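You operate a simulated robot arm through the tools that you are given. There is no shell and no other tool. Be economical: measure what you need, move in short steps, check, and stop when the job is done.

The job below is to be done with a simulated robot arm. You get a single attempt, and the scene is never put back.

JOB
Put a patch of grease on top of each gear, then close the grease tin.
Fine: one patch beside each bore, by the yellow swab, gear grease; lay the swab back where it lay; seat the lid. Set down upright: yellow swab. A coat counts when it lies all over at full strength: go over it till it gets no stronger.

Only the result counts: the job must be done as asked and must still hold three seconds after the hand-in. Knocking over, shifting, dropping, spilling or breaking anything else fails it. A push-on lid holds only when it is set on centred and level and pressed home; a screw cap is set on level and turned clockwise until tight.

ROBOT AND FRAMES
A 7-joint arm with a two-finger parallel gripper, fixed in place. Base frame: the origin is at the foot of the arm, x ahead of it, y to its left, z up; the work surface is at about z = 86. Readings come in cm, degrees, newtons and seconds.
With the tool pointing down near the work surface it reaches from about 30 to 70 cm from the base axis. Its first joint turns from -66.0 to 66.0 degrees. Payload 1.57 kg.
Tool frame: the origin (TCP) lies between the finger pads and is the grasp point; the fingertips stand 3 cm ahead of it; z points along the fingers, y is the line along which they close. Largest opening 11 cm; finger width 2.4, thickness 1.2; the body of the gripper, 4.8 by 11.2 cm, starts 7.8 cm behind the TCP.
Orientation is that of the tool frame in the base frame, as a unit quaternion [x, y, z, w]. With the fingers straight down and closing along the base's y, the tool's x points along the base's -x, its y along +y and its z along -z.

CONTROLS
- The arm moves only by the tool play_rows. Its argument "series" is a list that holds one entry, the list of rows, each a list of 7 numbers: the shift along the tool's x, y, z in units of 30 mm (1.0 is 30 mm), then the turn, a rotation vector about the tool's x, y, z in units of 6 degrees (1.0 is 6 degrees), then the finger opening in cm, from 0 to 11. In form: [[[x, y, z, ax, ay, az, fingers], ...]]. A call has 1 to 12 rows; each row shifts and turns the commanded pose from where the row before left it, along the tool's axes as they then stand. A call with a number of a shift or a turn outside -1 to 1 is refused whole. A row lasts 0.2 s, in which the tool goes at most 5 cm and 8.6 degrees; a call with a longer step from one row to the next is refused whole, and so is a gripper value outside its range. A pose out of reach is approached as far as the arm can. The call stops where the force on the tool passes 50 N (or 10 N more than at its start, if that is more) or the arm is blocked; 0.2 s more then pass. The fingers move at their own pace (about 10.8 cm/s each) and stop on an object; they squeeze with about 23 N. The grip force told is the motor's: it shows also when the fingers shut on nothing. Time passes only in rows, and 0.2 s behind the last, so rows that do not move let the fingers close. The reply holds the time, the measured pose of the TCP, the force on the tool along the base axes, the opening and the grip force, in the units named above and with some noise, with the torque about the TCP (base axes, N m) and any sound that the robot's microphone picked up, and new pictures: "pictures" is both (left out), scene, wrist or none.
- Cameras (640 x 400 px; columns grow to the right, rows downward): "scene" is fixed at [17.89, -41.66, 138.67]; the picture's right is [0.53, -0.85, 0.00], its down [-0.62, -0.39, -0.69] and it looks along [0.58, 0.36, -0.73] (base axes); focal length 339 px, centre (320, 200). "wrist" rides on the gripper at [7, 1.6, -14.1] in the tool frame; the picture's right is [-0.23, 0.97, 0.00], its down [-0.86, -0.20, -0.48] and it looks along [-0.47, -0.11, 0.88] (tool axes); focal length 222 px, centre (320, 200). There is no depth. A picture from a camera that has moved, and an enlarged one, comes with that camera's place and axes in the base frame and with its lens.
- close_up(camera, box): a new picture of the part [left, top, right, bottom] of that camera's present view, enlarged. The clock stands still meanwhile.
- close_job(): hands the job in; it is judged then, once.

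Work in short steps. Places have to be worked out from the pictures, the camera data and where the tool is seen: move nearer, look again, correct. Check each grasp and each placing, and mend what went wrong. You have 120 turns and 200 pictures in all, those below and enlarged ones among them. Open the gripper and draw the arm clear of the work before you hand the job in, unless the task says otherwise.

The tools are called by a JSON object that holds its "method" and its "body". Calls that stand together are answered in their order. play_rows: Moves the arm, as the interface text tells. Its arguments: {"type":"object","properties":{"series":{"type":"array","items":{"type":"array","items":{"type":"array","items":{"type":"number"}}}},"pictures":{"type":"string","enum":["both","scene","wrist","none"]}},"required":["series"]} The other tools are called the same way: close_up (camera, box) takes an enlarged picture of a part of a camera's view; close_job () hands the job in.

At the start:

```text
t: 0.0
ee_pos: [39.67, -13.8, 112.5]
orientation: [0.001, 1.0, 0.001, 0.0]
ft_force: [-1.1, -0.3, 0.9]
ft_torque: [-0.02, 0.02, 0.02]
width: 11.0
gripper_force: 0.0
```

scene: 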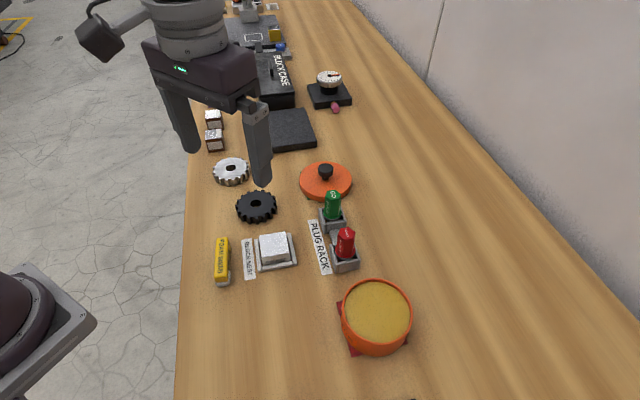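
wrist: 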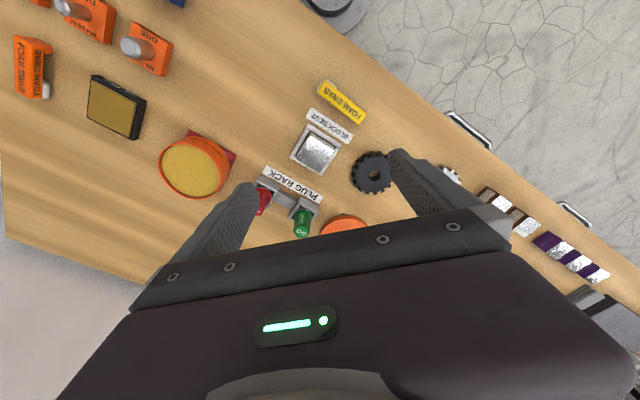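

The scene shows the yellow swab, two gears (one white, one black), an orange tin with its lid nearby. I take close-ups for detail.

{"method": "close_up", "body": {"camera": "scene", "box": [180, 140, 440, 370]}}

{"method": "close_up", "body": {"camera": "wrist", "box": [0, 0, 380, 240]}}

{"method": "close_up", "body": {"camera": "scene", "box": [180, 0, 380, 160]}}

```text
1.74 times, centred on (310, 255) of scene
camera zoom: at [17.89, -41.66, 138.67], right [0.53, -0.85, 0.0], down [-0.62, -0.39, -0.69], along [0.58, 0.36, -0.73], focal length 589 px, centre (337, 104)
```

zoom: 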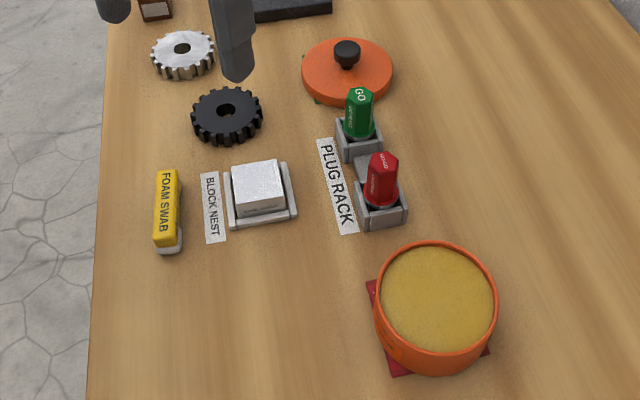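

```text
1.67 times, centred on (190, 120) of wrist
camera zoom: at [32.81, -12.16, 126.68], right [0.23, 0.97, 0.0], down [0.86, -0.2, 0.48], along [0.47, -0.11, -0.88], focal length 370 px, centre (537, 333)
```

zoom: 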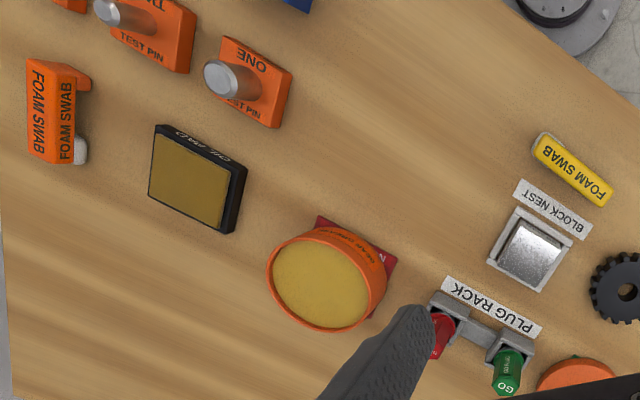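

```text
2.50 times, centred on (280, 80) of scene
camera zoom: at [17.89, -41.66, 138.67], right [0.53, -0.85, 0.0], down [-0.62, -0.39, -0.69], along [0.58, 0.36, -0.73], focal length 847 px, centre (420, 500)
```

zoom: 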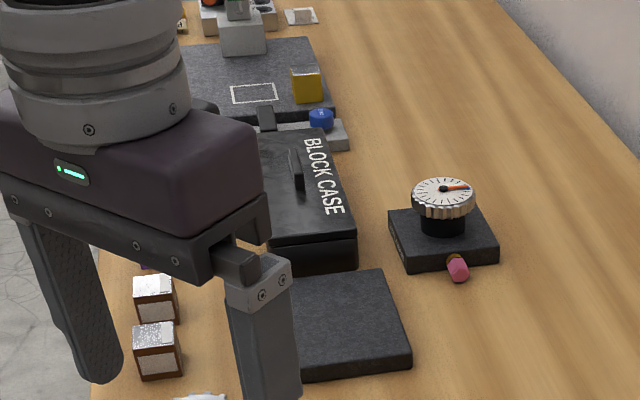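

Estimates: yellow swab about (36.8,-9.8), long axis ~40° from x; black gear (50,-7); silver gear (55,4.5); tin (41,-37); lid (63,-15). I move lower to see the swab and gears better.

{"method": "play_rows", "body": {"series": [[[-0.7, 0.42, 0.6, 0, 0, 0, 11], [-0.7, 0.42, 0.6, 0, 0, 0, 11], [-0.7, 0.42, 0.6, 0, 0, 0, 11], [0, 0, 0, 0, 0, 0, 11]]]}}

```text
t: 1.0
ee_pos: [46.09, -9.82, 107.11]
orientation: [-0.001, 1.0, -0.001, 0.0]
ft_force: [0.5, 0.8, 0.0]
ft_torque: [0.01, 0.03, 0.01]
width: 11.02
gripper_force: 0.1
camera wrist: at [39.23, -8.23, 121.25], right [0.23, 0.97, 0.0], down [0.85, -0.2, 0.48], along [0.47, -0.11, -0.88], focal length 222 px, centre (320, 200)
```

scene: 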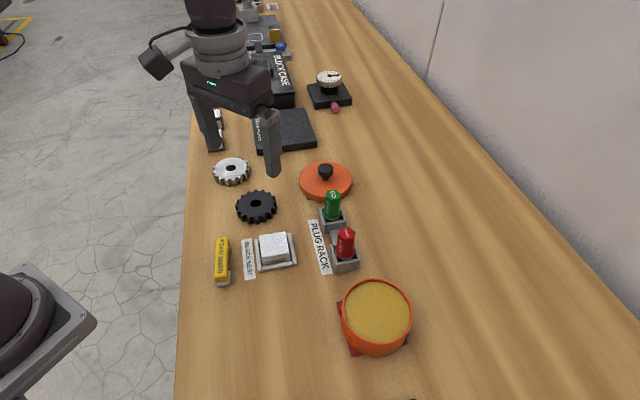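
wrist: 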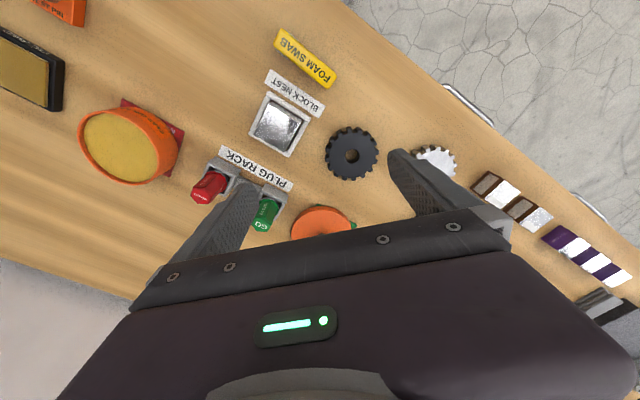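

{"method": "close_up", "body": {"camera": "wrist", "box": [230, 0, 470, 150]}}

{"method": "close_up", "body": {"camera": "scene", "box": [190, 220, 270, 300]}}

{"method": "close_up", "body": {"camera": "scene", "box": [180, 0, 300, 75]}}

```text
2.67 times, centred on (350, 75) of wrist
camera zoom: at [39.23, -8.23, 121.25], right [0.23, 0.97, 0.0], down [0.85, -0.2, 0.48], along [0.47, -0.11, -0.88], focal length 592 px, centre (240, 533)
```

zoom: 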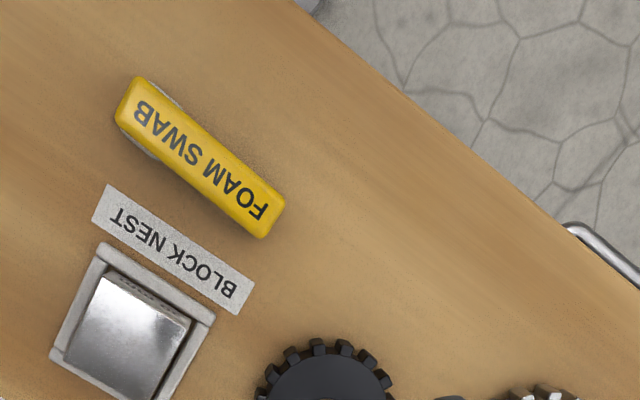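

```text
5.00 times, centred on (230, 260) of scene
camera zoom: at [17.89, -41.66, 138.67], right [0.53, -0.85, 0.0], down [-0.62, -0.39, -0.69], along [0.58, 0.36, -0.73], focal length 1693 px, centre (770, -100)
```

zoom: 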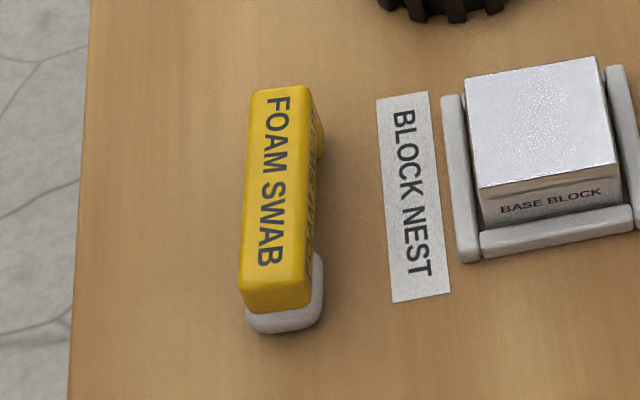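

```text
5.33 times, centred on (240, 38) of scene
camera zoom: at [17.89, -41.66, 138.67], right [0.53, -0.85, 0.0], down [-0.62, -0.39, -0.69], along [0.58, 0.36, -0.73], focal length 1806 px, centre (747, 1067)
```

zoom: 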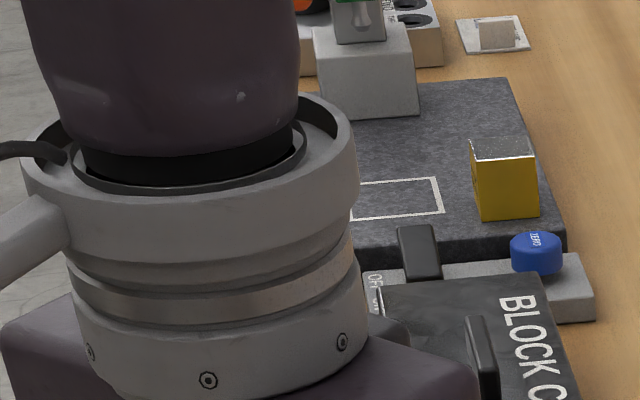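

The swab is a bridge-shaped bar (~8 x 2.1, top z≈88.3) with the foam under its (-x,-y) end; centre ≈(37.0,-9.5), axis 41°. I turn the gripper to straddle it and come above it.

{"method": "play_rows", "body": {"series": [[[0, 0, 0, 0, 0, -0.98, 11], [0, 0, 0, 0, 0, -0.98, 11], [0, 0, 0, 0, 0, -0.98, 11], [0, 0, 0, 0, 0, -0.98, 11], [0, 0, 0, 0, 0, -0.98, 11], [0, 0, 0, 0, 0, -0.98, 11], [0, 0, 0, 0, 0, -0.98, 11], [0.55, 0.52, 0.84, 0, 0, 0, 11], [0.55, 0.52, 0.84, 0, 0, 0, 11], [0.55, 0.52, 0.84, 0, 0, 0, 11], [0.55, 0.52, 0.84, 0, 0, 0, 7], [0, 0, 0, 0, 0, 0, 5]]]}}

```text
t: 3.6
ee_pos: [37.09, -9.29, 96.91]
orientation: [-0.352, 0.936, 0.0, 0.0]
ft_force: [1.5, -0.6, 0.5]
ft_torque: [0.01, 0.02, -0.01]
width: 5.02
gripper_force: 0.1
camera wrist: at [30.93, -12.69, 111.03], right [-0.47, 0.88, 0.0], down [0.77, 0.41, 0.48], along [0.42, 0.23, -0.88], focal length 222 px, centre (320, 200)
```

scene: 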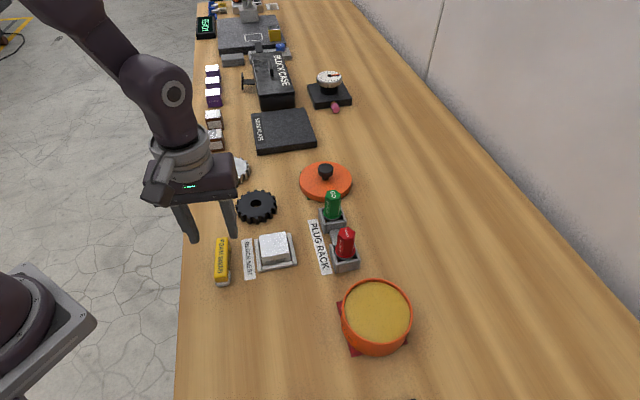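
wrist: 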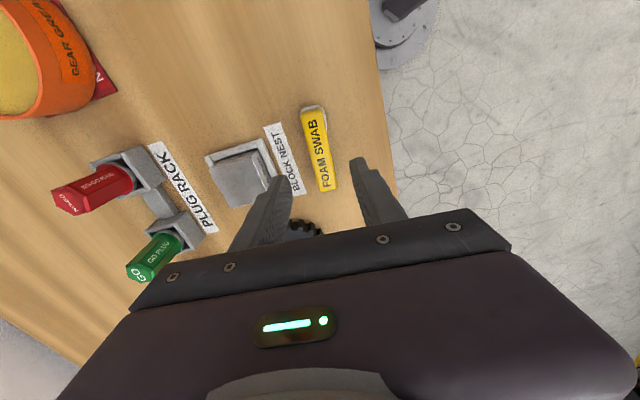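

{"method": "close_up", "body": {"camera": "wrist", "box": [240, 80, 400, 240]}}

{"method": "close_up", "body": {"camera": "scene", "box": [150, 180, 300, 300]}}

```text
2.50 times, centred on (320, 160) of wrist
camera zoom: at [30.93, -12.69, 111.03], right [-0.47, 0.88, 0.0], down [0.77, 0.41, 0.48], along [0.42, 0.23, -0.88], focal length 555 px, centre (320, 300)
```

zoom: 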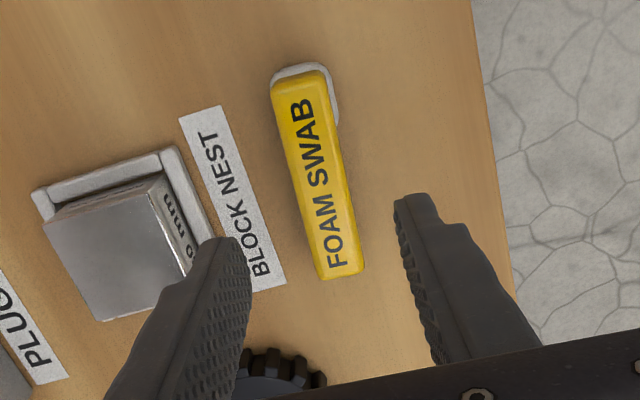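

```text
3.33 times, centred on (225, 240) of scene
camera zoom: at [17.89, -41.66, 138.67], right [0.53, -0.85, 0.0], down [-0.62, -0.39, -0.69], along [0.58, 0.36, -0.73], focal length 1129 px, centre (637, 67)
```

zoom: 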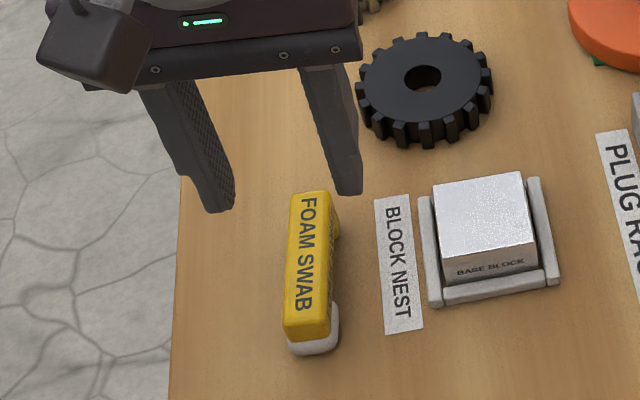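

Centred over the bar (centre (36.95,-9.25), 41.3°). Descend to TCP z≈90.0 and view before closing.

{"method": "play_rows", "body": {"series": [[[0, 0, 0.8, 0, 0, 0, 5], [0, 0, 0.7, 0, 0, 0, 5], [0, 0, 0.5, 0, 0, 0, 5], [0, 0, 0.25, 0, 0, 0, 5], [0, 0, 0, 0, 0, 0, 5]]]}}

{"method": "close_up", "body": {"camera": "scene", "box": [180, 200, 280, 300]}}

```text
t: 4.8
ee_pos: [37.0, -9.51, 90.11]
orientation: [-0.351, 0.936, 0.001, -0.001]
ft_force: [-0.5, 0.1, 0.2]
ft_torque: [0.01, -0.02, 0.0]
width: 5.01
gripper_force: 0.1
camera wrist: at [30.85, -12.88, 104.4], right [-0.47, 0.88, 0.0], down [0.78, 0.41, 0.48], along [0.42, 0.22, -0.88], focal length 222 px, centre (320, 200)
```

scene: 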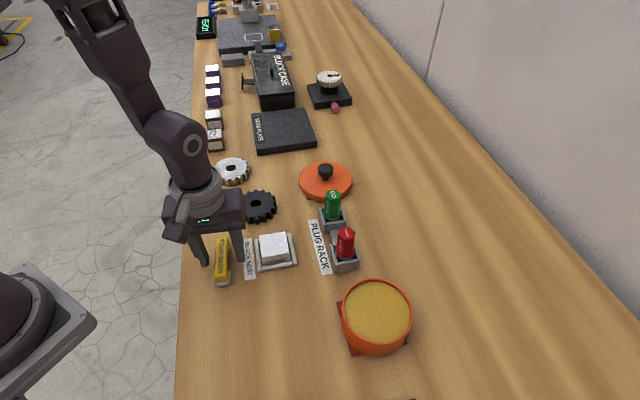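
wrist: 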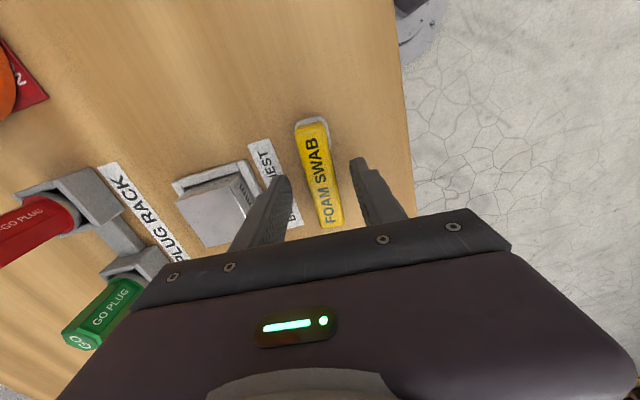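

```text
4.00 times, centred on (230, 250) of scene
camera zoom: at [17.89, -41.66, 138.67], right [0.53, -0.85, 0.0], down [-0.62, -0.39, -0.69], along [0.58, 0.36, -0.73], focal length 1355 px, centre (680, 0)
```

zoom: 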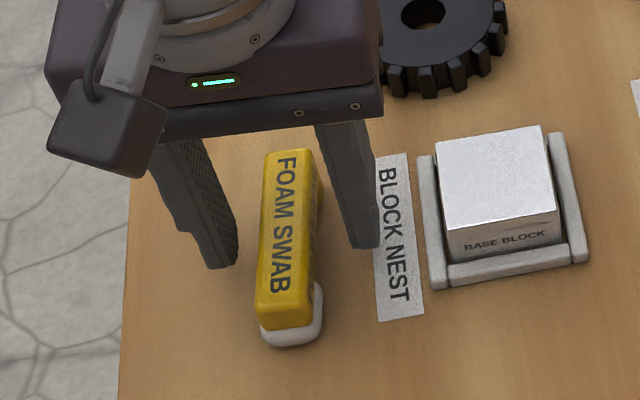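

Fingers straddle the bar. Close and hold.

{"method": "play_rows", "body": {"series": [[[0, 0, 0, 0, 0, 0, 3], [0, 0, 0, 0, 0, 0, 1], [0, 0, 0, 0, 0, 0, 0], [0, 0, 0, 0, 0, 0, 0]]]}}

{"method": "close_up", "body": {"camera": "scene", "box": [180, 200, 280, 300]}}

```text
t: 5.8
ee_pos: [36.96, -9.55, 90.22]
orientation: [-0.351, 0.936, 0.0, 0.0]
ft_force: [-1.2, -0.1, 0.5]
ft_torque: [0.02, -0.01, -0.02]
width: 2.11
gripper_force: 23.1
camera wrist: at [30.85, -12.88, 104.41], right [-0.47, 0.88, 0.0], down [0.78, 0.41, 0.48], along [0.42, 0.22, -0.88], focal length 222 px, centre (320, 200)
```

scene: 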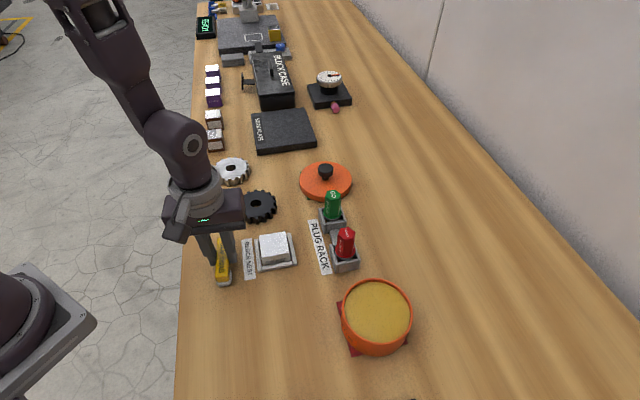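
wrist: 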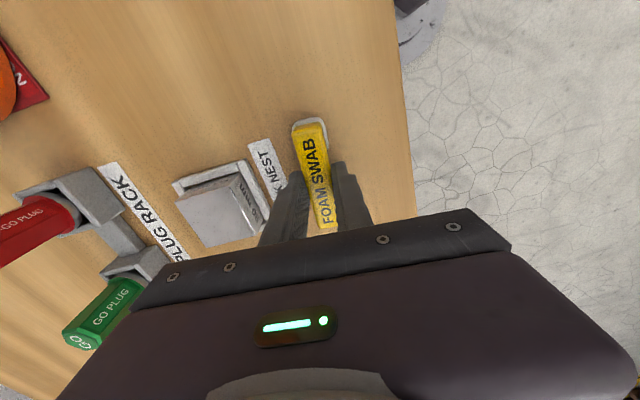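

```text
4.00 times, centred on (230, 250) of scene
camera zoom: at [17.89, -41.66, 138.67], right [0.53, -0.85, 0.0], down [-0.62, -0.39, -0.69], along [0.58, 0.36, -0.73], focal length 1355 px, centre (680, 0)
```

zoom: 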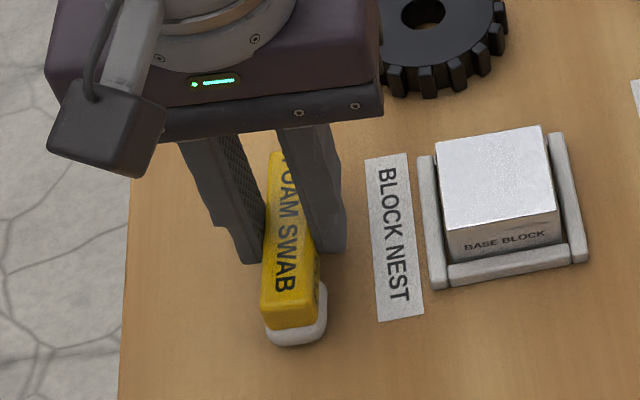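

Swab gripped (2.11 cm). Lift it straight up 9 cm and look at its underside profile and the tin.

{"method": "play_rows", "body": {"series": [[[0, 0, -0.3, 0, 0, 0, 0], [0, 0, -0.9, 0, 0, 0, 0], [0, 0, -0.9, 0, 0, 0, 0], [0, 0, -0.9, 0, 0, 0, 0], [0, 0, 0, 0, 0, 0, 0]]], "pictures": "wrist"}}

{"method": "close_up", "body": {"camera": "scene", "box": [170, 180, 270, 280]}}

{"method": "close_up", "body": {"camera": "scene", "box": [320, 260, 430, 370]}}

```text
t: 7.0
ee_pos: [36.96, -9.33, 99.32]
orientation: [-0.35, 0.937, 0.0, 0.001]
ft_force: [-0.4, -0.2, 0.2]
ft_torque: [-0.01, 0.0, -0.01]
width: 2.08
gripper_force: 23.2
camera wrist: at [30.76, -12.71, 113.45], right [-0.47, 0.88, 0.0], down [0.78, 0.41, 0.48], along [0.42, 0.23, -0.88], focal length 222 px, centre (320, 200)
```

wrist: 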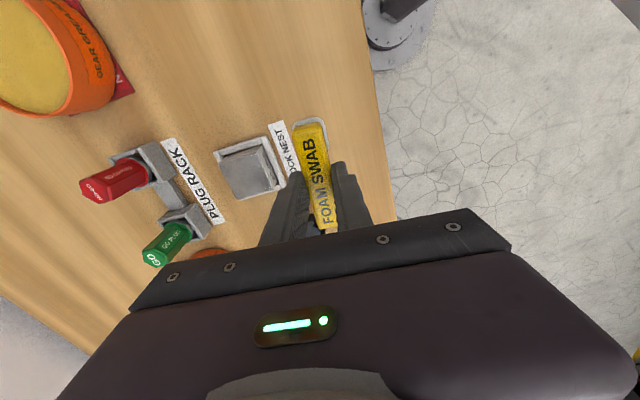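

```text
4.00 times, centred on (220, 230) of scene
camera zoom: at [17.89, -41.66, 138.67], right [0.53, -0.85, 0.0], down [-0.62, -0.39, -0.69], along [0.58, 0.36, -0.73], focal length 1355 px, centre (720, 80)
```

zoom: 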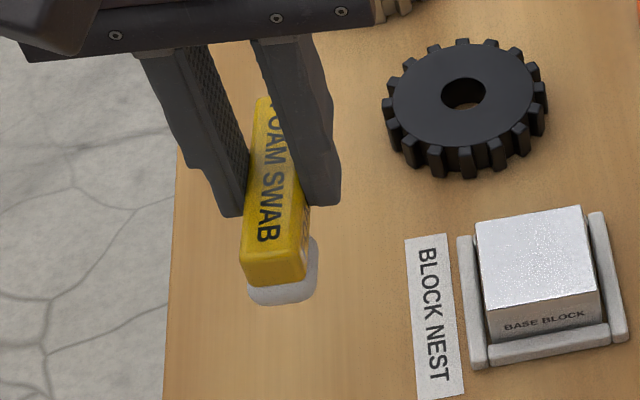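

```text
3.64 times, centred on (375, 315) of scene
camera zoom: at [17.89, -41.66, 138.67], right [0.53, -0.85, 0.0], down [-0.62, -0.39, -0.69], along [0.58, 0.36, -0.73], focal length 1232 px, centre (120, -218)
```

zoom: 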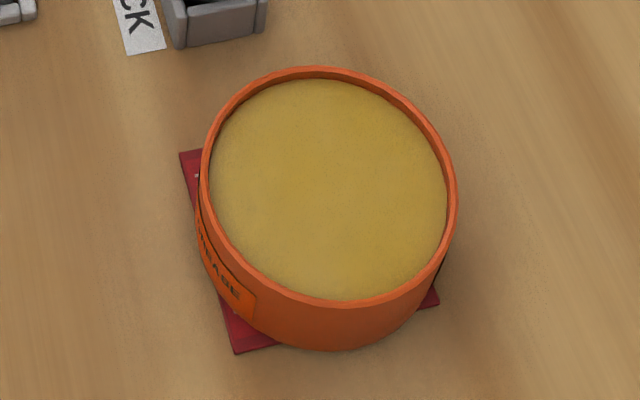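

Tin centre ≈(41.4,-37.2), rim z≈90.4, grease just ~0.6 below the rim; foam centre is ~3.1 ahead of TCP (tool +x) and 4.15 below it. I carry the swab above the tin so the foam is over the grease with the tail outside the rim.

{"method": "play_rows", "body": {"series": [[[0.413, -0.884, -0.03, 0, 0, 0, 0], [0.413, -0.884, -0.03, 0, 0, 0, 0], [0.413, -0.884, -0.03, 0, 0, 0, 0], [0.413, -0.884, -0.03, 0, 0, 0, 0], [0.413, -0.884, -0.03, 0, 0, 0, 0], [0.413, -0.884, -0.03, 0, 0, 0, 0], [0.413, -0.884, 0, 0, 0, 0, 0], [0.413, -0.884, 0, 0, 0, 0, 0], [0.413, -0.884, 0, 0, 0, 0, 0], [0, 0, 0, 0, 0, 0, 0]]]}}

{"method": "close_up", "body": {"camera": "scene", "box": [300, 220, 460, 380]}}

```text
t: 9.2
ee_pos: [44.09, -34.79, 99.72]
orientation: [-0.352, 0.936, 0.0, 0.0]
ft_force: [-0.4, -0.5, -0.1]
ft_torque: [0.02, 0.01, 0.01]
width: 2.09
gripper_force: 23.0
camera wrist: at [37.77, -38.27, 114.0], right [-0.47, 0.88, 0.0], down [0.78, 0.41, 0.48], along [0.42, 0.23, -0.88], focal length 222 px, centre (320, 200)
```

scene: 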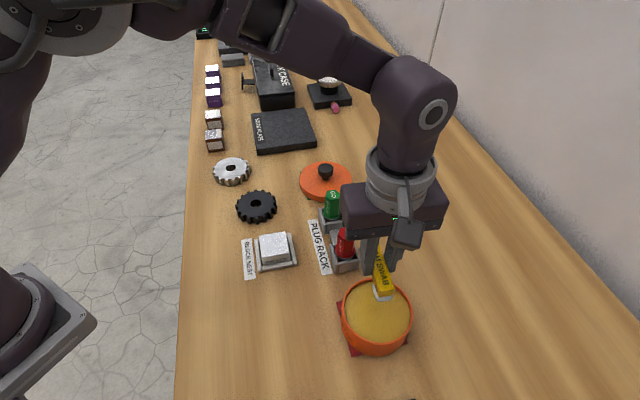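
wrist: 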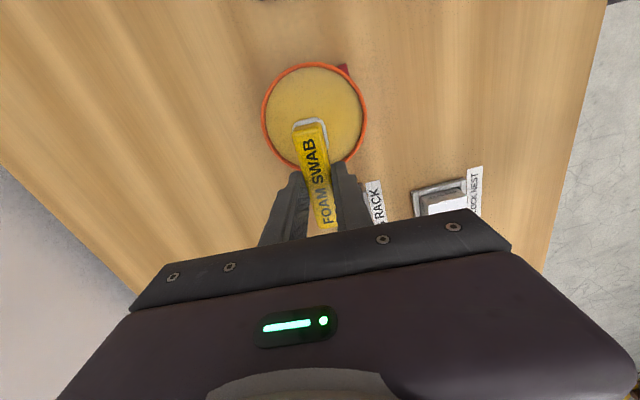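

```text
2.50 times, centred on (380, 300) of scene
camera zoom: at [17.89, -41.66, 138.67], right [0.53, -0.85, 0.0], down [-0.62, -0.39, -0.69], along [0.58, 0.36, -0.73], focal length 847 px, centre (170, -50)
```

zoom: 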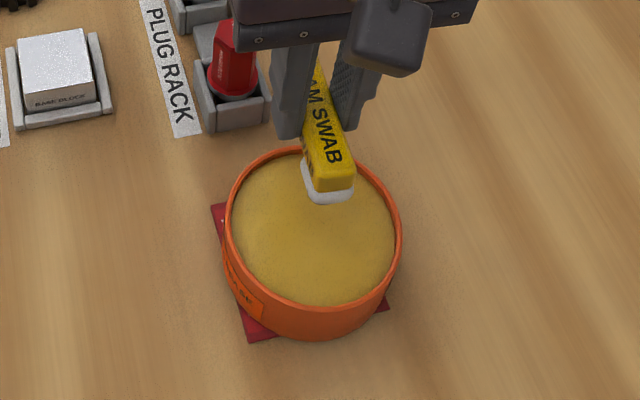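

Foam is over the grease near tin centre, tail clear of the rim. Descend to just above the grease.

{"method": "play_rows", "body": {"series": [[[0, 0, 0.8, 0, 0, 0, 0], [0, 0, 0.7, 0, 0, 0, 0], [0, 0, 0.27, 0, 0, 0, 0], [0, 0, 0.05, 0, 0, 0, 0], [0, 0, 0, 0, 0, 0, 0]]], "pictures": "none"}}

{"method": "close_up", "body": {"camera": "scene", "box": [330, 250, 430, 350]}}

{"method": "close_up", "body": {"camera": "wrist", "box": [220, 40, 420, 240]}}

```text
t: 10.4
ee_pos: [44.23, -35.02, 94.39]
orientation: [-0.352, 0.936, 0.0, 0.001]
ft_force: [0.5, 1.5, 18.4]
ft_torque: [-0.17, 0.24, -0.04]
width: 2.08
gripper_force: 23.0
```

```text
4.00 times, centred on (380, 300) of scene
camera zoom: at [17.86, -41.63, 138.68], right [0.53, -0.85, 0.0], down [-0.62, -0.39, -0.69], along [0.58, 0.36, -0.73], focal length 1355 px, centre (80, -200)
```

zoom: 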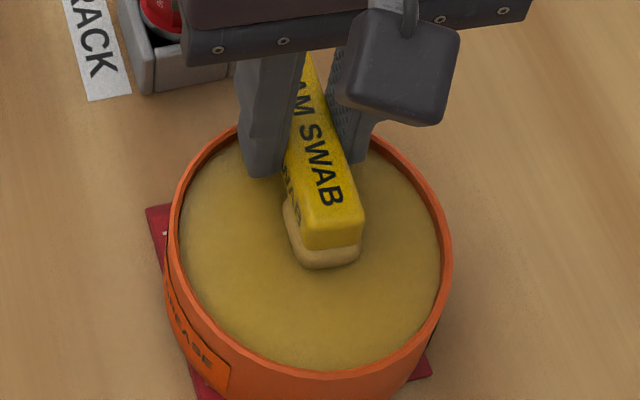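

```text
2.00 times, centred on (320, 140) of wrist
camera zoom: at [37.99, -38.45, 108.56], right [-0.47, 0.88, 0.0], down [0.77, 0.41, 0.48], along [0.42, 0.22, -0.88], focal length 444 px, centre (320, 320)
```

zoom: 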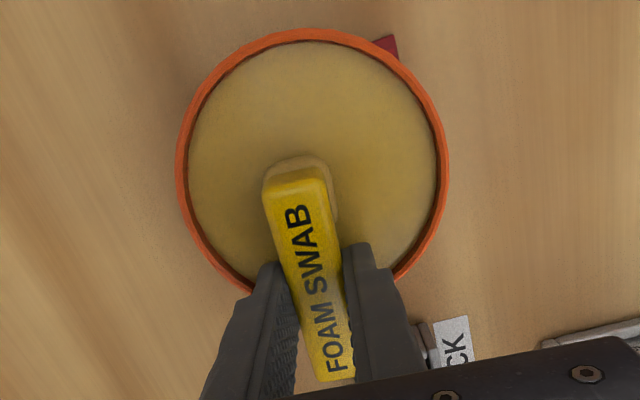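

Contact at 18 N and the foam has turned grease-coloured. Hold a moment to load, then lift and inspect.

{"method": "play_rows", "body": {"series": [[[0, 0, 0, 0, 0, 0, 0], [0, 0, 0, 0, 0, 0, 0], [0, 0, 0, 0, 0, 0, 0], [0, 0, 0, 0, 0, 0, 0], [0, 0, -0.1, 0, 0, 0, 0], [0, 0, -0.4, 0, 0, 0, 0], [0, 0, -0.8, 0, 0, 0, 0], [0, 0, -0.5, 0, 0, 0, 0], [0, 0, 0, 0, 0, 0, 0]]], "pictures": "none"}}

{"method": "close_up", "body": {"camera": "scene", "box": [330, 240, 430, 340]}}

```text
t: 12.4
ee_pos: [44.25, -34.67, 99.95]
orientation: [-0.352, 0.936, 0.0, 0.0]
ft_force: [-0.1, -0.4, -0.1]
ft_torque: [0.01, -0.01, 0.0]
width: 2.09
gripper_force: 23.2
```

```text
4.00 times, centred on (380, 290) of scene
camera zoom: at [17.89, -41.66, 138.67], right [0.53, -0.85, 0.0], down [-0.62, -0.39, -0.69], along [0.58, 0.36, -0.73], focal length 1355 px, centre (80, -160)
```

zoom: 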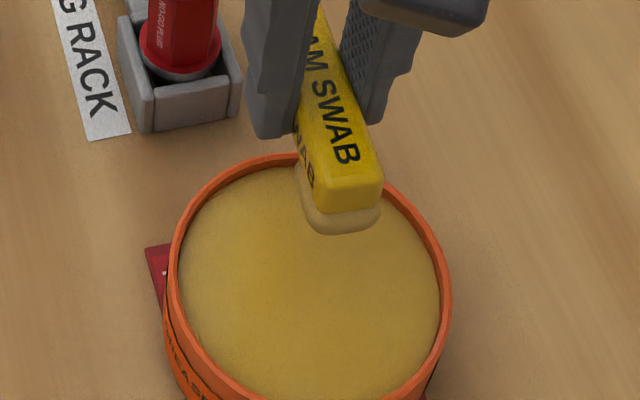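

Foam is evenly loaded. I lift and travel to above the black gear, then turn the tool back so the foam will land on the +x side of the bore with the tail pointing away from the gear.

{"method": "play_rows", "body": {"series": [[[0, 0, -0.7, 0, 0, 0, 0], [-0.915, 0.47, 0, 0, 0, 0, 0], [-0.915, 0.47, 0, 0, 0, 0, 0], [-0.915, 0.47, 0, 0, 0, 0, 0], [-0.915, 0.47, 0, 0, 0, 0, 0], [-0.915, 0.47, 0, 0, 0, 0, 0], [-0.915, 0.47, 0, 0, 0, 0, 0], [-0.915, 0.47, 0, 0, 0, 0, 0], [-0.915, 0.47, 0, 0, 0, 0, 0], [-0.915, 0.47, 0, 0, 0, 0, 0], [-0.915, 0.47, 0, 0, 0, 0, 0], [0, 0, 0, 0, 0, 0.98, 0]]], "pictures": "none"}}

{"method": "play_rows", "body": {"series": [[[0, 0, 0, 0, 0, 0.98, 0], [0, 0, 0, 0, 0, 0.98, 0], [0, 0, 0, 0, 0, 0.98, 0], [0, 0, 0, 0, 0, 0.98, 0], [0, 0, 0, 0, 0, 0.98, 0], [0, 0, 0, 0, 0, 0.98, 0], [0, 0, 0.5, 0, 0, 0, 0], [0, 0, 0, 0, 0, 0, 0]]]}}

{"method": "close_up", "body": {"camera": "wrist", "box": [220, 40, 420, 240]}}

{"method": "close_up", "body": {"camera": "scene", "box": [200, 120, 320, 240]}}

```text
t: 15.0
ee_pos: [55.67, -6.28, 102.0]
orientation: [-0.304, 0.953, 0.0, -0.001]
ft_force: [-0.3, 0.5, -0.3]
ft_torque: [-0.06, -0.04, 0.03]
width: 2.08
gripper_force: 22.3
```

```text
t: 16.8
ee_pos: [55.66, -6.19, 100.26]
orientation: [0.001, 1.0, 0.001, 0.0]
ft_force: [0.4, 0.2, 0.6]
ft_torque: [0.01, 0.0, 0.01]
width: 2.06
gripper_force: 23.4
camera wrist: at [48.78, -4.69, 114.44], right [0.23, 0.97, 0.0], down [0.85, -0.2, 0.48], along [0.47, -0.11, -0.88], focal length 222 px, centre (320, 200)
```

scene: 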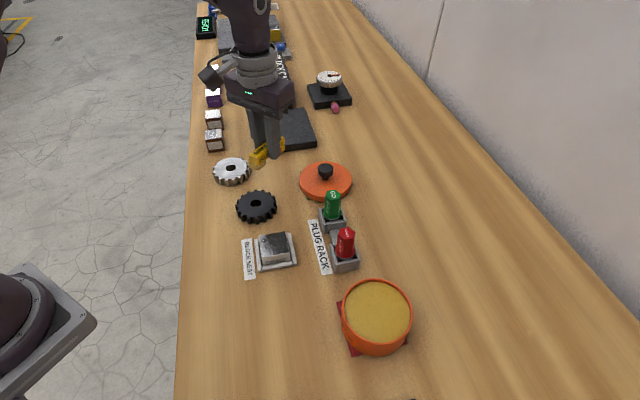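
wrist: 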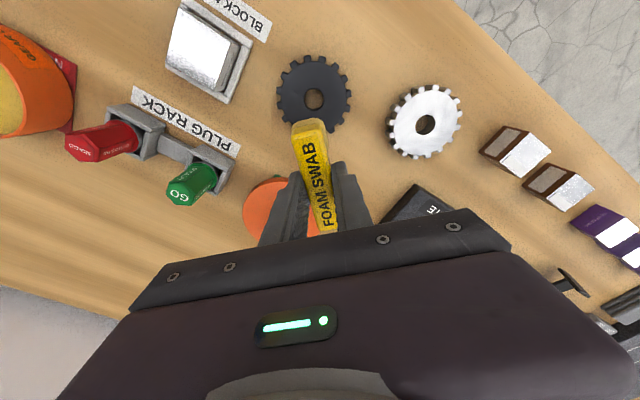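

```text
2.00 times, centred on (320, 140) of wrist
camera zoom: at [48.78, -4.69, 114.44], right [0.23, 0.97, 0.0], down [0.85, -0.2, 0.48], along [0.47, -0.11, -0.88], focal length 444 px, centre (320, 320)
```

zoom: 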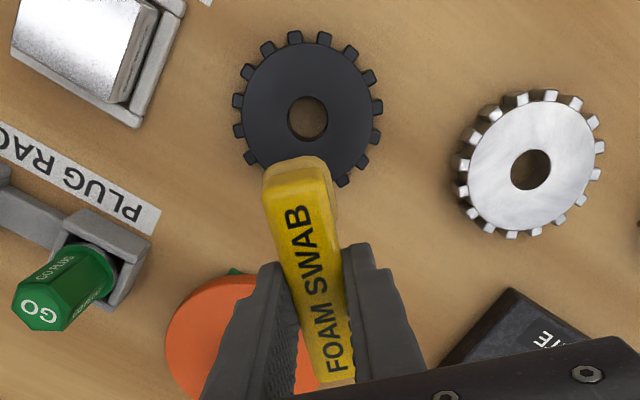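

```text
3.33 times, centred on (260, 180) of scene
camera zoom: at [17.89, -41.66, 138.67], right [0.53, -0.85, 0.0], down [-0.62, -0.39, -0.69], along [0.58, 0.36, -0.73], focal length 1129 px, centre (520, 267)
```

zoom: 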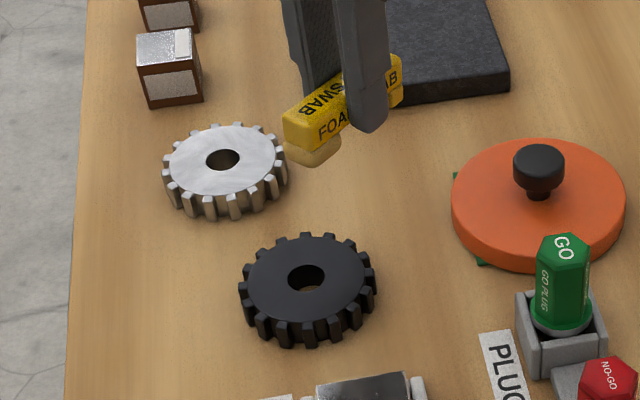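

Gear centres from the near-vertical view: black (50.45,-5.8), silver (56.0,5.8), tops z≈88.0, face radius ~3.5, bore radius ~1.1. Bring the foam to 2.4 cm +x of the black bore and descend to just above.

{"method": "play_rows", "body": {"series": [[[-0.08, 0.13, 0.8, 0, 0, 0, 0], [0, 0, 0.9, 0, 0, 0, 0], [0, 0, 0.6, 0, 0, 0, 0], [0, 0, 0.1, 0, 0, 0, 0], [0, 0, 0, 0, 0, 0, 0]]], "pictures": "none"}}

{"method": "close_up", "body": {"camera": "wrist", "box": [240, 40, 400, 200]}}

{"method": "close_up", "body": {"camera": "scene", "box": [210, 150, 310, 250]}}

```text
t: 18.0
ee_pos: [56.04, -5.71, 93.1]
orientation: [0.0, 1.0, 0.001, 0.0]
ft_force: [-0.5, -0.1, -0.3]
ft_torque: [0.0, -0.03, -0.02]
width: 2.09
gripper_force: 22.8
```

```text
2.50 times, centred on (320, 120) of wrist
camera zoom: at [49.1, -4.14, 107.32], right [0.23, 0.97, 0.0], down [0.85, -0.2, 0.48], along [0.47, -0.11, -0.88], focal length 555 px, centre (320, 400)
```

zoom: 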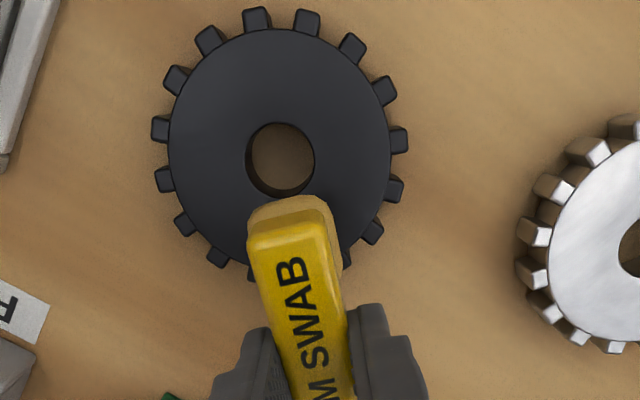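

```text
4.00 times, centred on (260, 200) of scene
camera zoom: at [17.89, -41.66, 138.67], right [0.53, -0.85, 0.0], down [-0.62, -0.39, -0.69], along [0.58, 0.36, -0.73], focal length 1355 px, centre (560, 200)
```

zoom: 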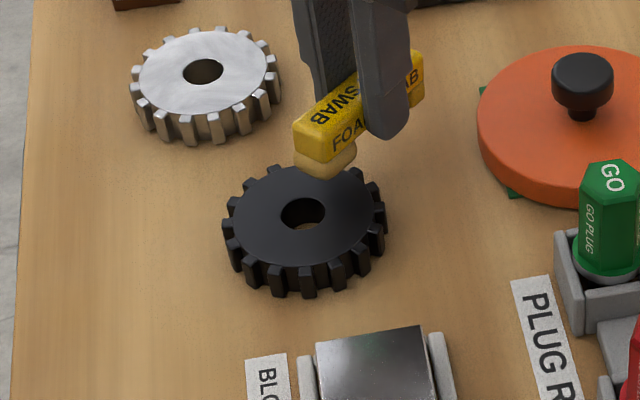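

Foam front edge is right at the bore edge; nudge 1 mm outward and lower slowly onto the gear.

{"method": "play_rows", "body": {"series": [[[-0.04, 0, 0.1, 0, 0, 0, 0], [0, 0, 0.1, 0, 0, 0, 0], [0, 0, 0.08, 0, 0, 0, 0], [0, 0, 0, 0, 0, 0, 0]]], "pictures": "none"}}

```text
t: 19.0
ee_pos: [55.94, -5.71, 92.35]
orientation: [0.0, 1.0, 0.001, 0.0]
ft_force: [0.2, -0.2, -0.6]
ft_torque: [0.0, -0.06, 0.03]
width: 2.07
gripper_force: 23.0
```

{"method": "play_rows", "body": {"series": [[[0, 0, 0.07, 0, 0, 0, 0], [0, 0, 0.03, 0, 0, 0, 0], [0, 0, 0, 0, 0, 0, 0]]], "pictures": "none"}}

{"method": "close_up", "body": {"camera": "scene", "box": [220, 160, 300, 240]}}

```text
t: 19.8
ee_pos: [56.01, -5.76, 92.06]
orientation: [0.0, 1.0, 0.0, 0.0]
ft_force: [-0.2, 0.8, -0.2]
ft_torque: [0.02, 0.0, -0.02]
width: 2.1
gripper_force: 22.9
```

```text
5.00 times, centred on (260, 200) of scene
camera zoom: at [17.89, -41.66, 138.67], right [0.53, -0.85, 0.0], down [-0.62, -0.39, -0.69], along [0.58, 0.36, -0.73], focal length 1693 px, centre (620, 200)
```

zoom: 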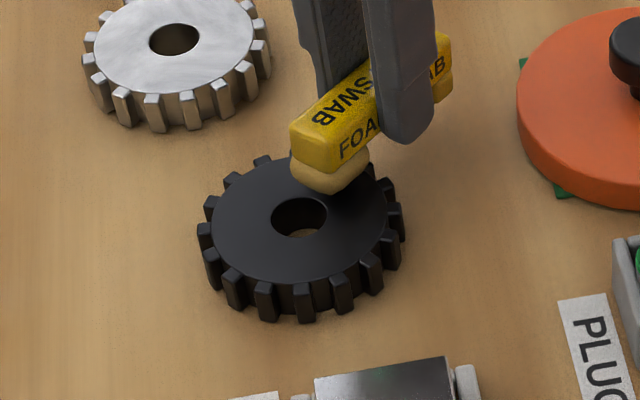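

No contact yet; continue down in 1.5 mm steps.

{"method": "play_rows", "body": {"series": [[[0, 0, 0.05, 0, 0, 0, 0], [0, 0, 0.05, 0, 0, 0, 0], [0, 0, 0, 0, 0, 0, 0]]], "pictures": "none"}}

```text
t: 20.6
ee_pos: [55.98, -5.85, 91.71]
orientation: [0.0, 1.0, 0.001, 0.0]
ft_force: [0.5, 0.2, 0.7]
ft_torque: [-0.02, 0.02, 0.04]
width: 2.08
gripper_force: 23.0
```

{"method": "play_rows", "body": {"series": [[[0, 0, 0.05, 0, 0, 0, 0], [0, 0, 0.05, 0, 0, 0, 0], [0, 0, 0, 0, 0, 0, 0]]], "pictures": "none"}}

{"method": "close_up", "body": {"camera": "scene", "box": [220, 160, 300, 240]}}

```text
t: 21.4
ee_pos: [55.97, -5.86, 91.38]
orientation: [0.0, 1.0, 0.0, 0.001]
ft_force: [0.6, 2.1, 19.3]
ft_torque: [0.07, 0.32, -0.07]
width: 2.07
gripper_force: 22.9
```

```text
5.00 times, centred on (260, 200) of scene
camera zoom: at [17.86, -41.65, 138.67], right [0.53, -0.85, 0.0], down [-0.62, -0.39, -0.69], along [0.58, 0.36, -0.73], focal length 1693 px, centre (620, 200)
```

zoom: 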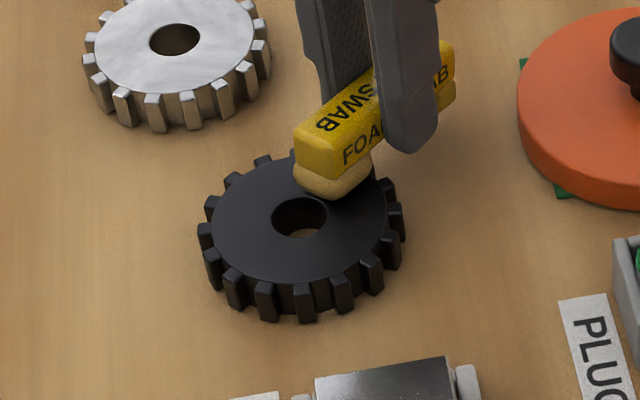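

Contact at 19 N. Dwell, then lift a bit and inspect the mark.

{"method": "play_rows", "body": {"series": [[[0, 0, 0, 0, 0, 0, 0], [0, 0, 0, 0, 0, 0, 0], [0, 0, 0, 0, 0, 0, 0], [0, 0, -0.1, 0, 0, 0, 0], [0, 0, -0.9, 0, 0, 0, 0], [0, 0, -0.7, 0, 0, 0, 0], [0, 0, 0, 0, 0, 0, 0]]], "pictures": "none"}}

{"method": "close_up", "body": {"camera": "scene", "box": [220, 150, 300, 230]}}

{"method": "close_up", "body": {"camera": "wrist", "box": [240, 40, 400, 200]}}

```text
t: 23.0
ee_pos: [56.07, -5.86, 96.56]
orientation: [0.0, 1.0, -0.001, -0.001]
ft_force: [-0.2, 0.2, -0.5]
ft_torque: [-0.05, 0.01, -0.04]
width: 2.07
gripper_force: 23.1
```

```text
5.00 times, centred on (260, 190) of scene
camera zoom: at [17.89, -41.66, 138.67], right [0.53, -0.85, 0.0], down [-0.62, -0.39, -0.69], along [0.58, 0.36, -0.73], focal length 1693 px, centre (620, 250)
```

zoom: 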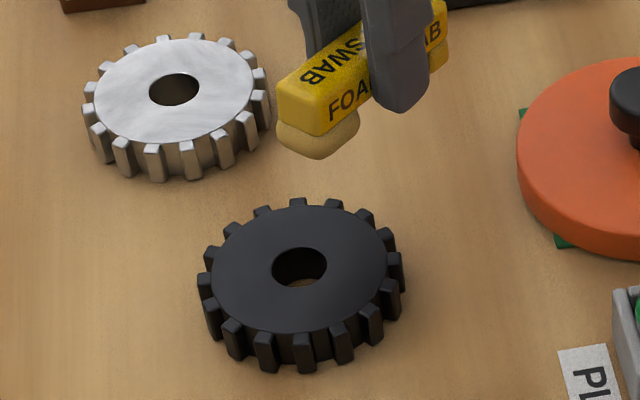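

```text
2.50 times, centred on (320, 120) of wrist
camera zoom: at [49.15, -4.34, 110.79], right [0.23, 0.97, 0.0], down [0.86, -0.2, 0.48], along [0.47, -0.11, -0.88], focal length 555 px, centre (320, 400)
```

zoom: 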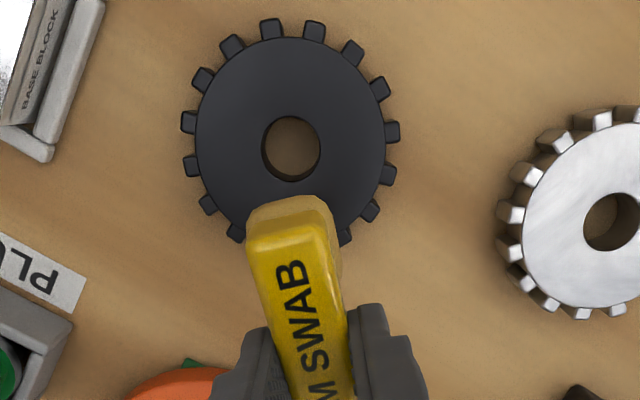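

No mark was left by pure pressing, so a wiping motion is needed. I go back down to light contact and wipe a short stroke along y.

{"method": "play_rows", "body": {"series": [[[0.02, 0, 0.9, 0, 0, 0, 0], [0, 0, 0.7, 0, 0, 0, 0], [0, 0, 0.06, 0, 0, 0, 0], [0, 0, 0.03, 0, 0, 0, 0], [0, 0, 0, 0, 0, 0, 0]]], "pictures": "none"}}

```text
t: 24.2
ee_pos: [56.1, -5.78, 91.39]
orientation: [0.0, 1.0, 0.0, 0.001]
ft_force: [1.8, 2.3, 15.5]
ft_torque: [0.0, 0.22, -0.01]
width: 2.08
gripper_force: 23.3
```

{"method": "play_rows", "body": {"series": [[[0, 0.07, -0.01, 0, 0, 0, 0], [0, 0.07, 0, 0, 0, 0, 0], [0, -0.07, 0, 0, 0, 0, 0], [0, -0.07, 0, 0, 0, 0, 0], [0, -0.07, 0, 0, 0, 0, 0], [0, -0.07, 0, 0, 0, 0, 0], [0, 0.07, 0, 0, 0, 0, 0], [0, 0.07, 0, 0, 0, 0, 0], [0, 0, 0, 0, 0, 0, 0]]], "pictures": "none"}}

{"method": "play_rows", "body": {"series": [[[0, 0, -0.1, 0, 0, 0, 0], [0, 0, -0.9, 0, 0, 0, 0], [0, 0, -0.7, 0, 0, 0, 0], [0, 0, 0, 0, 0, 0, 0]]], "pictures": "none"}}

{"method": "close_up", "body": {"camera": "scene", "box": [220, 150, 300, 230]}}

```text
t: 26.2
ee_pos: [55.86, -5.9, 91.48]
orientation: [0.001, 1.0, 0.002, 0.0]
ft_force: [0.9, -3.1, 8.7]
ft_torque: [-0.08, 0.1, 0.04]
width: 2.09
gripper_force: 23.3
```

```text
t: 27.2
ee_pos: [56.06, -5.92, 96.38]
orientation: [0.001, 1.0, 0.0, 0.001]
ft_force: [-0.4, -0.1, -0.9]
ft_torque: [-0.03, 0.0, -0.01]
width: 2.06
gripper_force: 23.0
```

```text
5.00 times, centred on (260, 190) of scene
camera zoom: at [17.89, -41.66, 138.67], right [0.53, -0.85, 0.0], down [-0.62, -0.39, -0.69], along [0.58, 0.36, -0.73], focal length 1693 px, centre (620, 250)
```

zoom: 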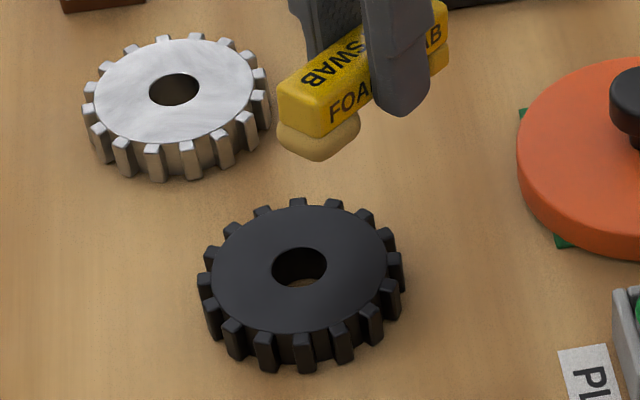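

No mark visible from the scene camera. I back off in +x so the wrist camera can see the gear face unobstructed.

{"method": "play_rows", "body": {"series": [[[-0.8, 0, 0, 0, 0, 0, 0], [-0.8, 0, 0, 0, 0, 0, 0], [0, 0, 0, 0, 0, 0, 0]]], "pictures": "none"}}

{"method": "close_up", "body": {"camera": "wrist", "box": [240, 0, 400, 160]}}

{"method": "close_up", "body": {"camera": "scene", "box": [230, 180, 285, 235]}}

```text
t: 28.0
ee_pos: [60.66, -5.69, 96.65]
orientation: [0.0, 1.0, 0.001, 0.0]
ft_force: [-0.5, 0.2, -1.6]
ft_torque: [-0.04, -0.02, 0.02]
width: 2.05
gripper_force: 23.0
```

```text
2.50 times, centred on (320, 80) of wrist
camera zoom: at [53.77, -4.17, 110.78], right [0.23, 0.97, 0.0], down [0.85, -0.2, 0.48], along [0.47, -0.11, -0.88], focal length 555 px, centre (320, 500)
```

zoom: 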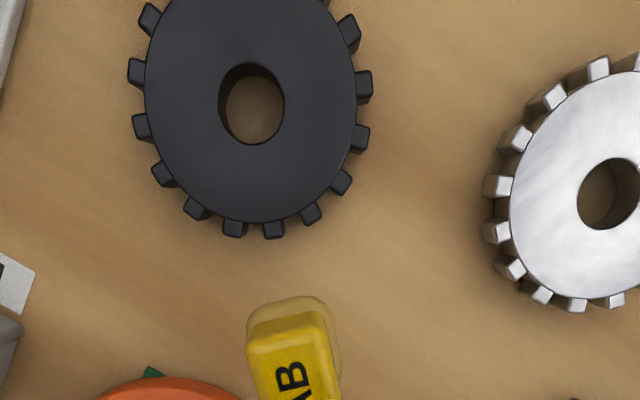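

```text
7.27 times, centred on (258, 208) of scene
camera zoom: at [17.89, -41.66, 138.67], right [0.53, -0.85, 0.0], down [-0.62, -0.39, -0.69], along [0.58, 0.36, -0.73], focal length 2463 px, centre (774, 146)
```

zoom: 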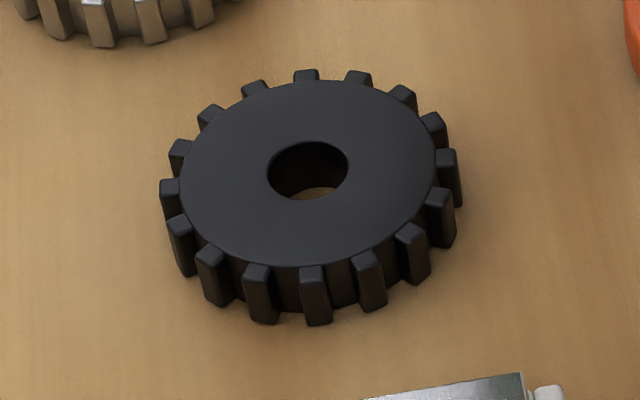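

Still no mark. The silver gear will show grease more clearly, so I test there; I turn the tool so the tail points (+x,-y), away from the black slab at (63.7,4.5).

{"method": "play_rows", "body": {"series": [[[0.06, 0.87, 0, 0, 0, 0.98, 0], [0, 0, 0, 0, 0, 0.98, 0], [0, 0, 0, 0, 0, 0.98, 0], [0, 0, 0, 0, 0, 0.98, 0], [0, 0, 0, 0, 0, 0.98, 0], [0, 0, 0, 0, 0, 0.98, 0], [0, 0, 0, 0, 0, 0.98, 0], [0.5, 0.55, 0, 0, 0, 0, 0], [0.5, 0.55, 0, 0, 0, 0, 0], [0, 0, 0, 0, 0, 0, 0]]]}}

{"method": "close_up", "body": {"camera": "wrist", "box": [220, 20, 420, 220]}}

```text
t: 30.2
ee_pos: [60.6, 1.25, 96.44]
orientation: [0.352, 0.936, 0.0, 0.0]
ft_force: [0.9, -0.3, -1.1]
ft_torque: [0.03, 0.03, 0.01]
width: 2.07
gripper_force: 23.2
camera wrist: at [56.39, 7.0, 110.62], right [0.81, 0.58, 0.0], down [0.51, -0.71, 0.48], along [0.28, -0.39, -0.88], focal length 222 px, centre (320, 200)
```

scene: 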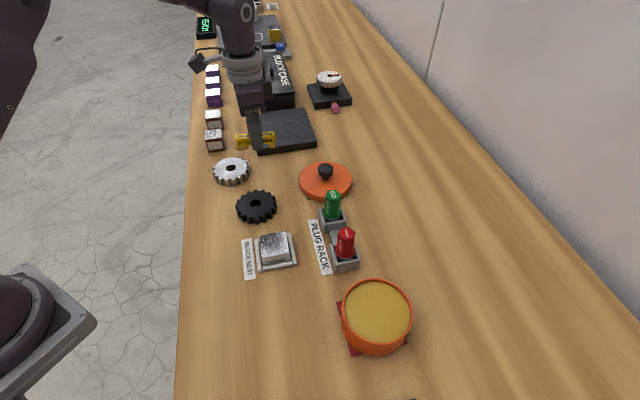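
wrist: 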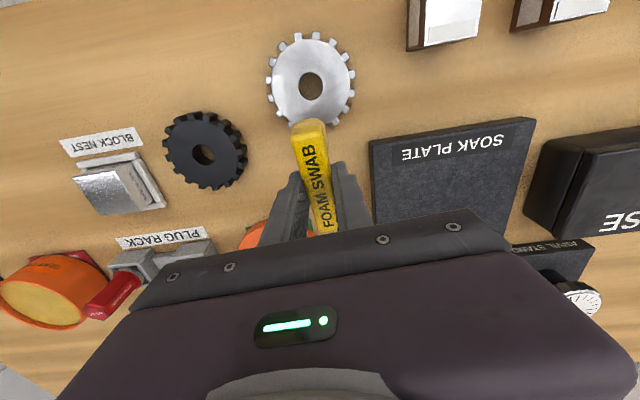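

```text
2.00 times, centred on (320, 120) of wrist
camera zoom: at [56.39, 7.0, 110.62], right [0.81, 0.58, 0.0], down [0.51, -0.71, 0.48], along [0.28, -0.39, -0.88], focal length 444 px, centre (320, 360)
```

zoom: 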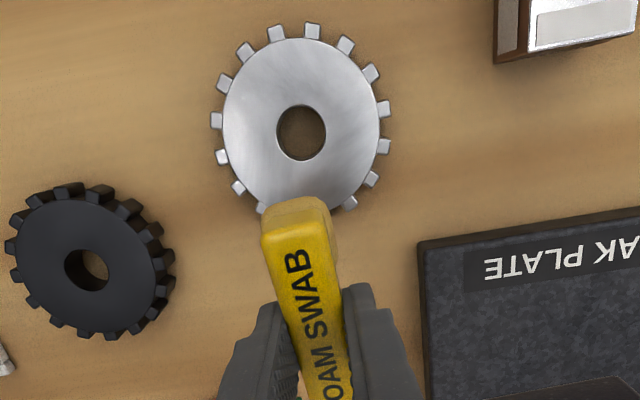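

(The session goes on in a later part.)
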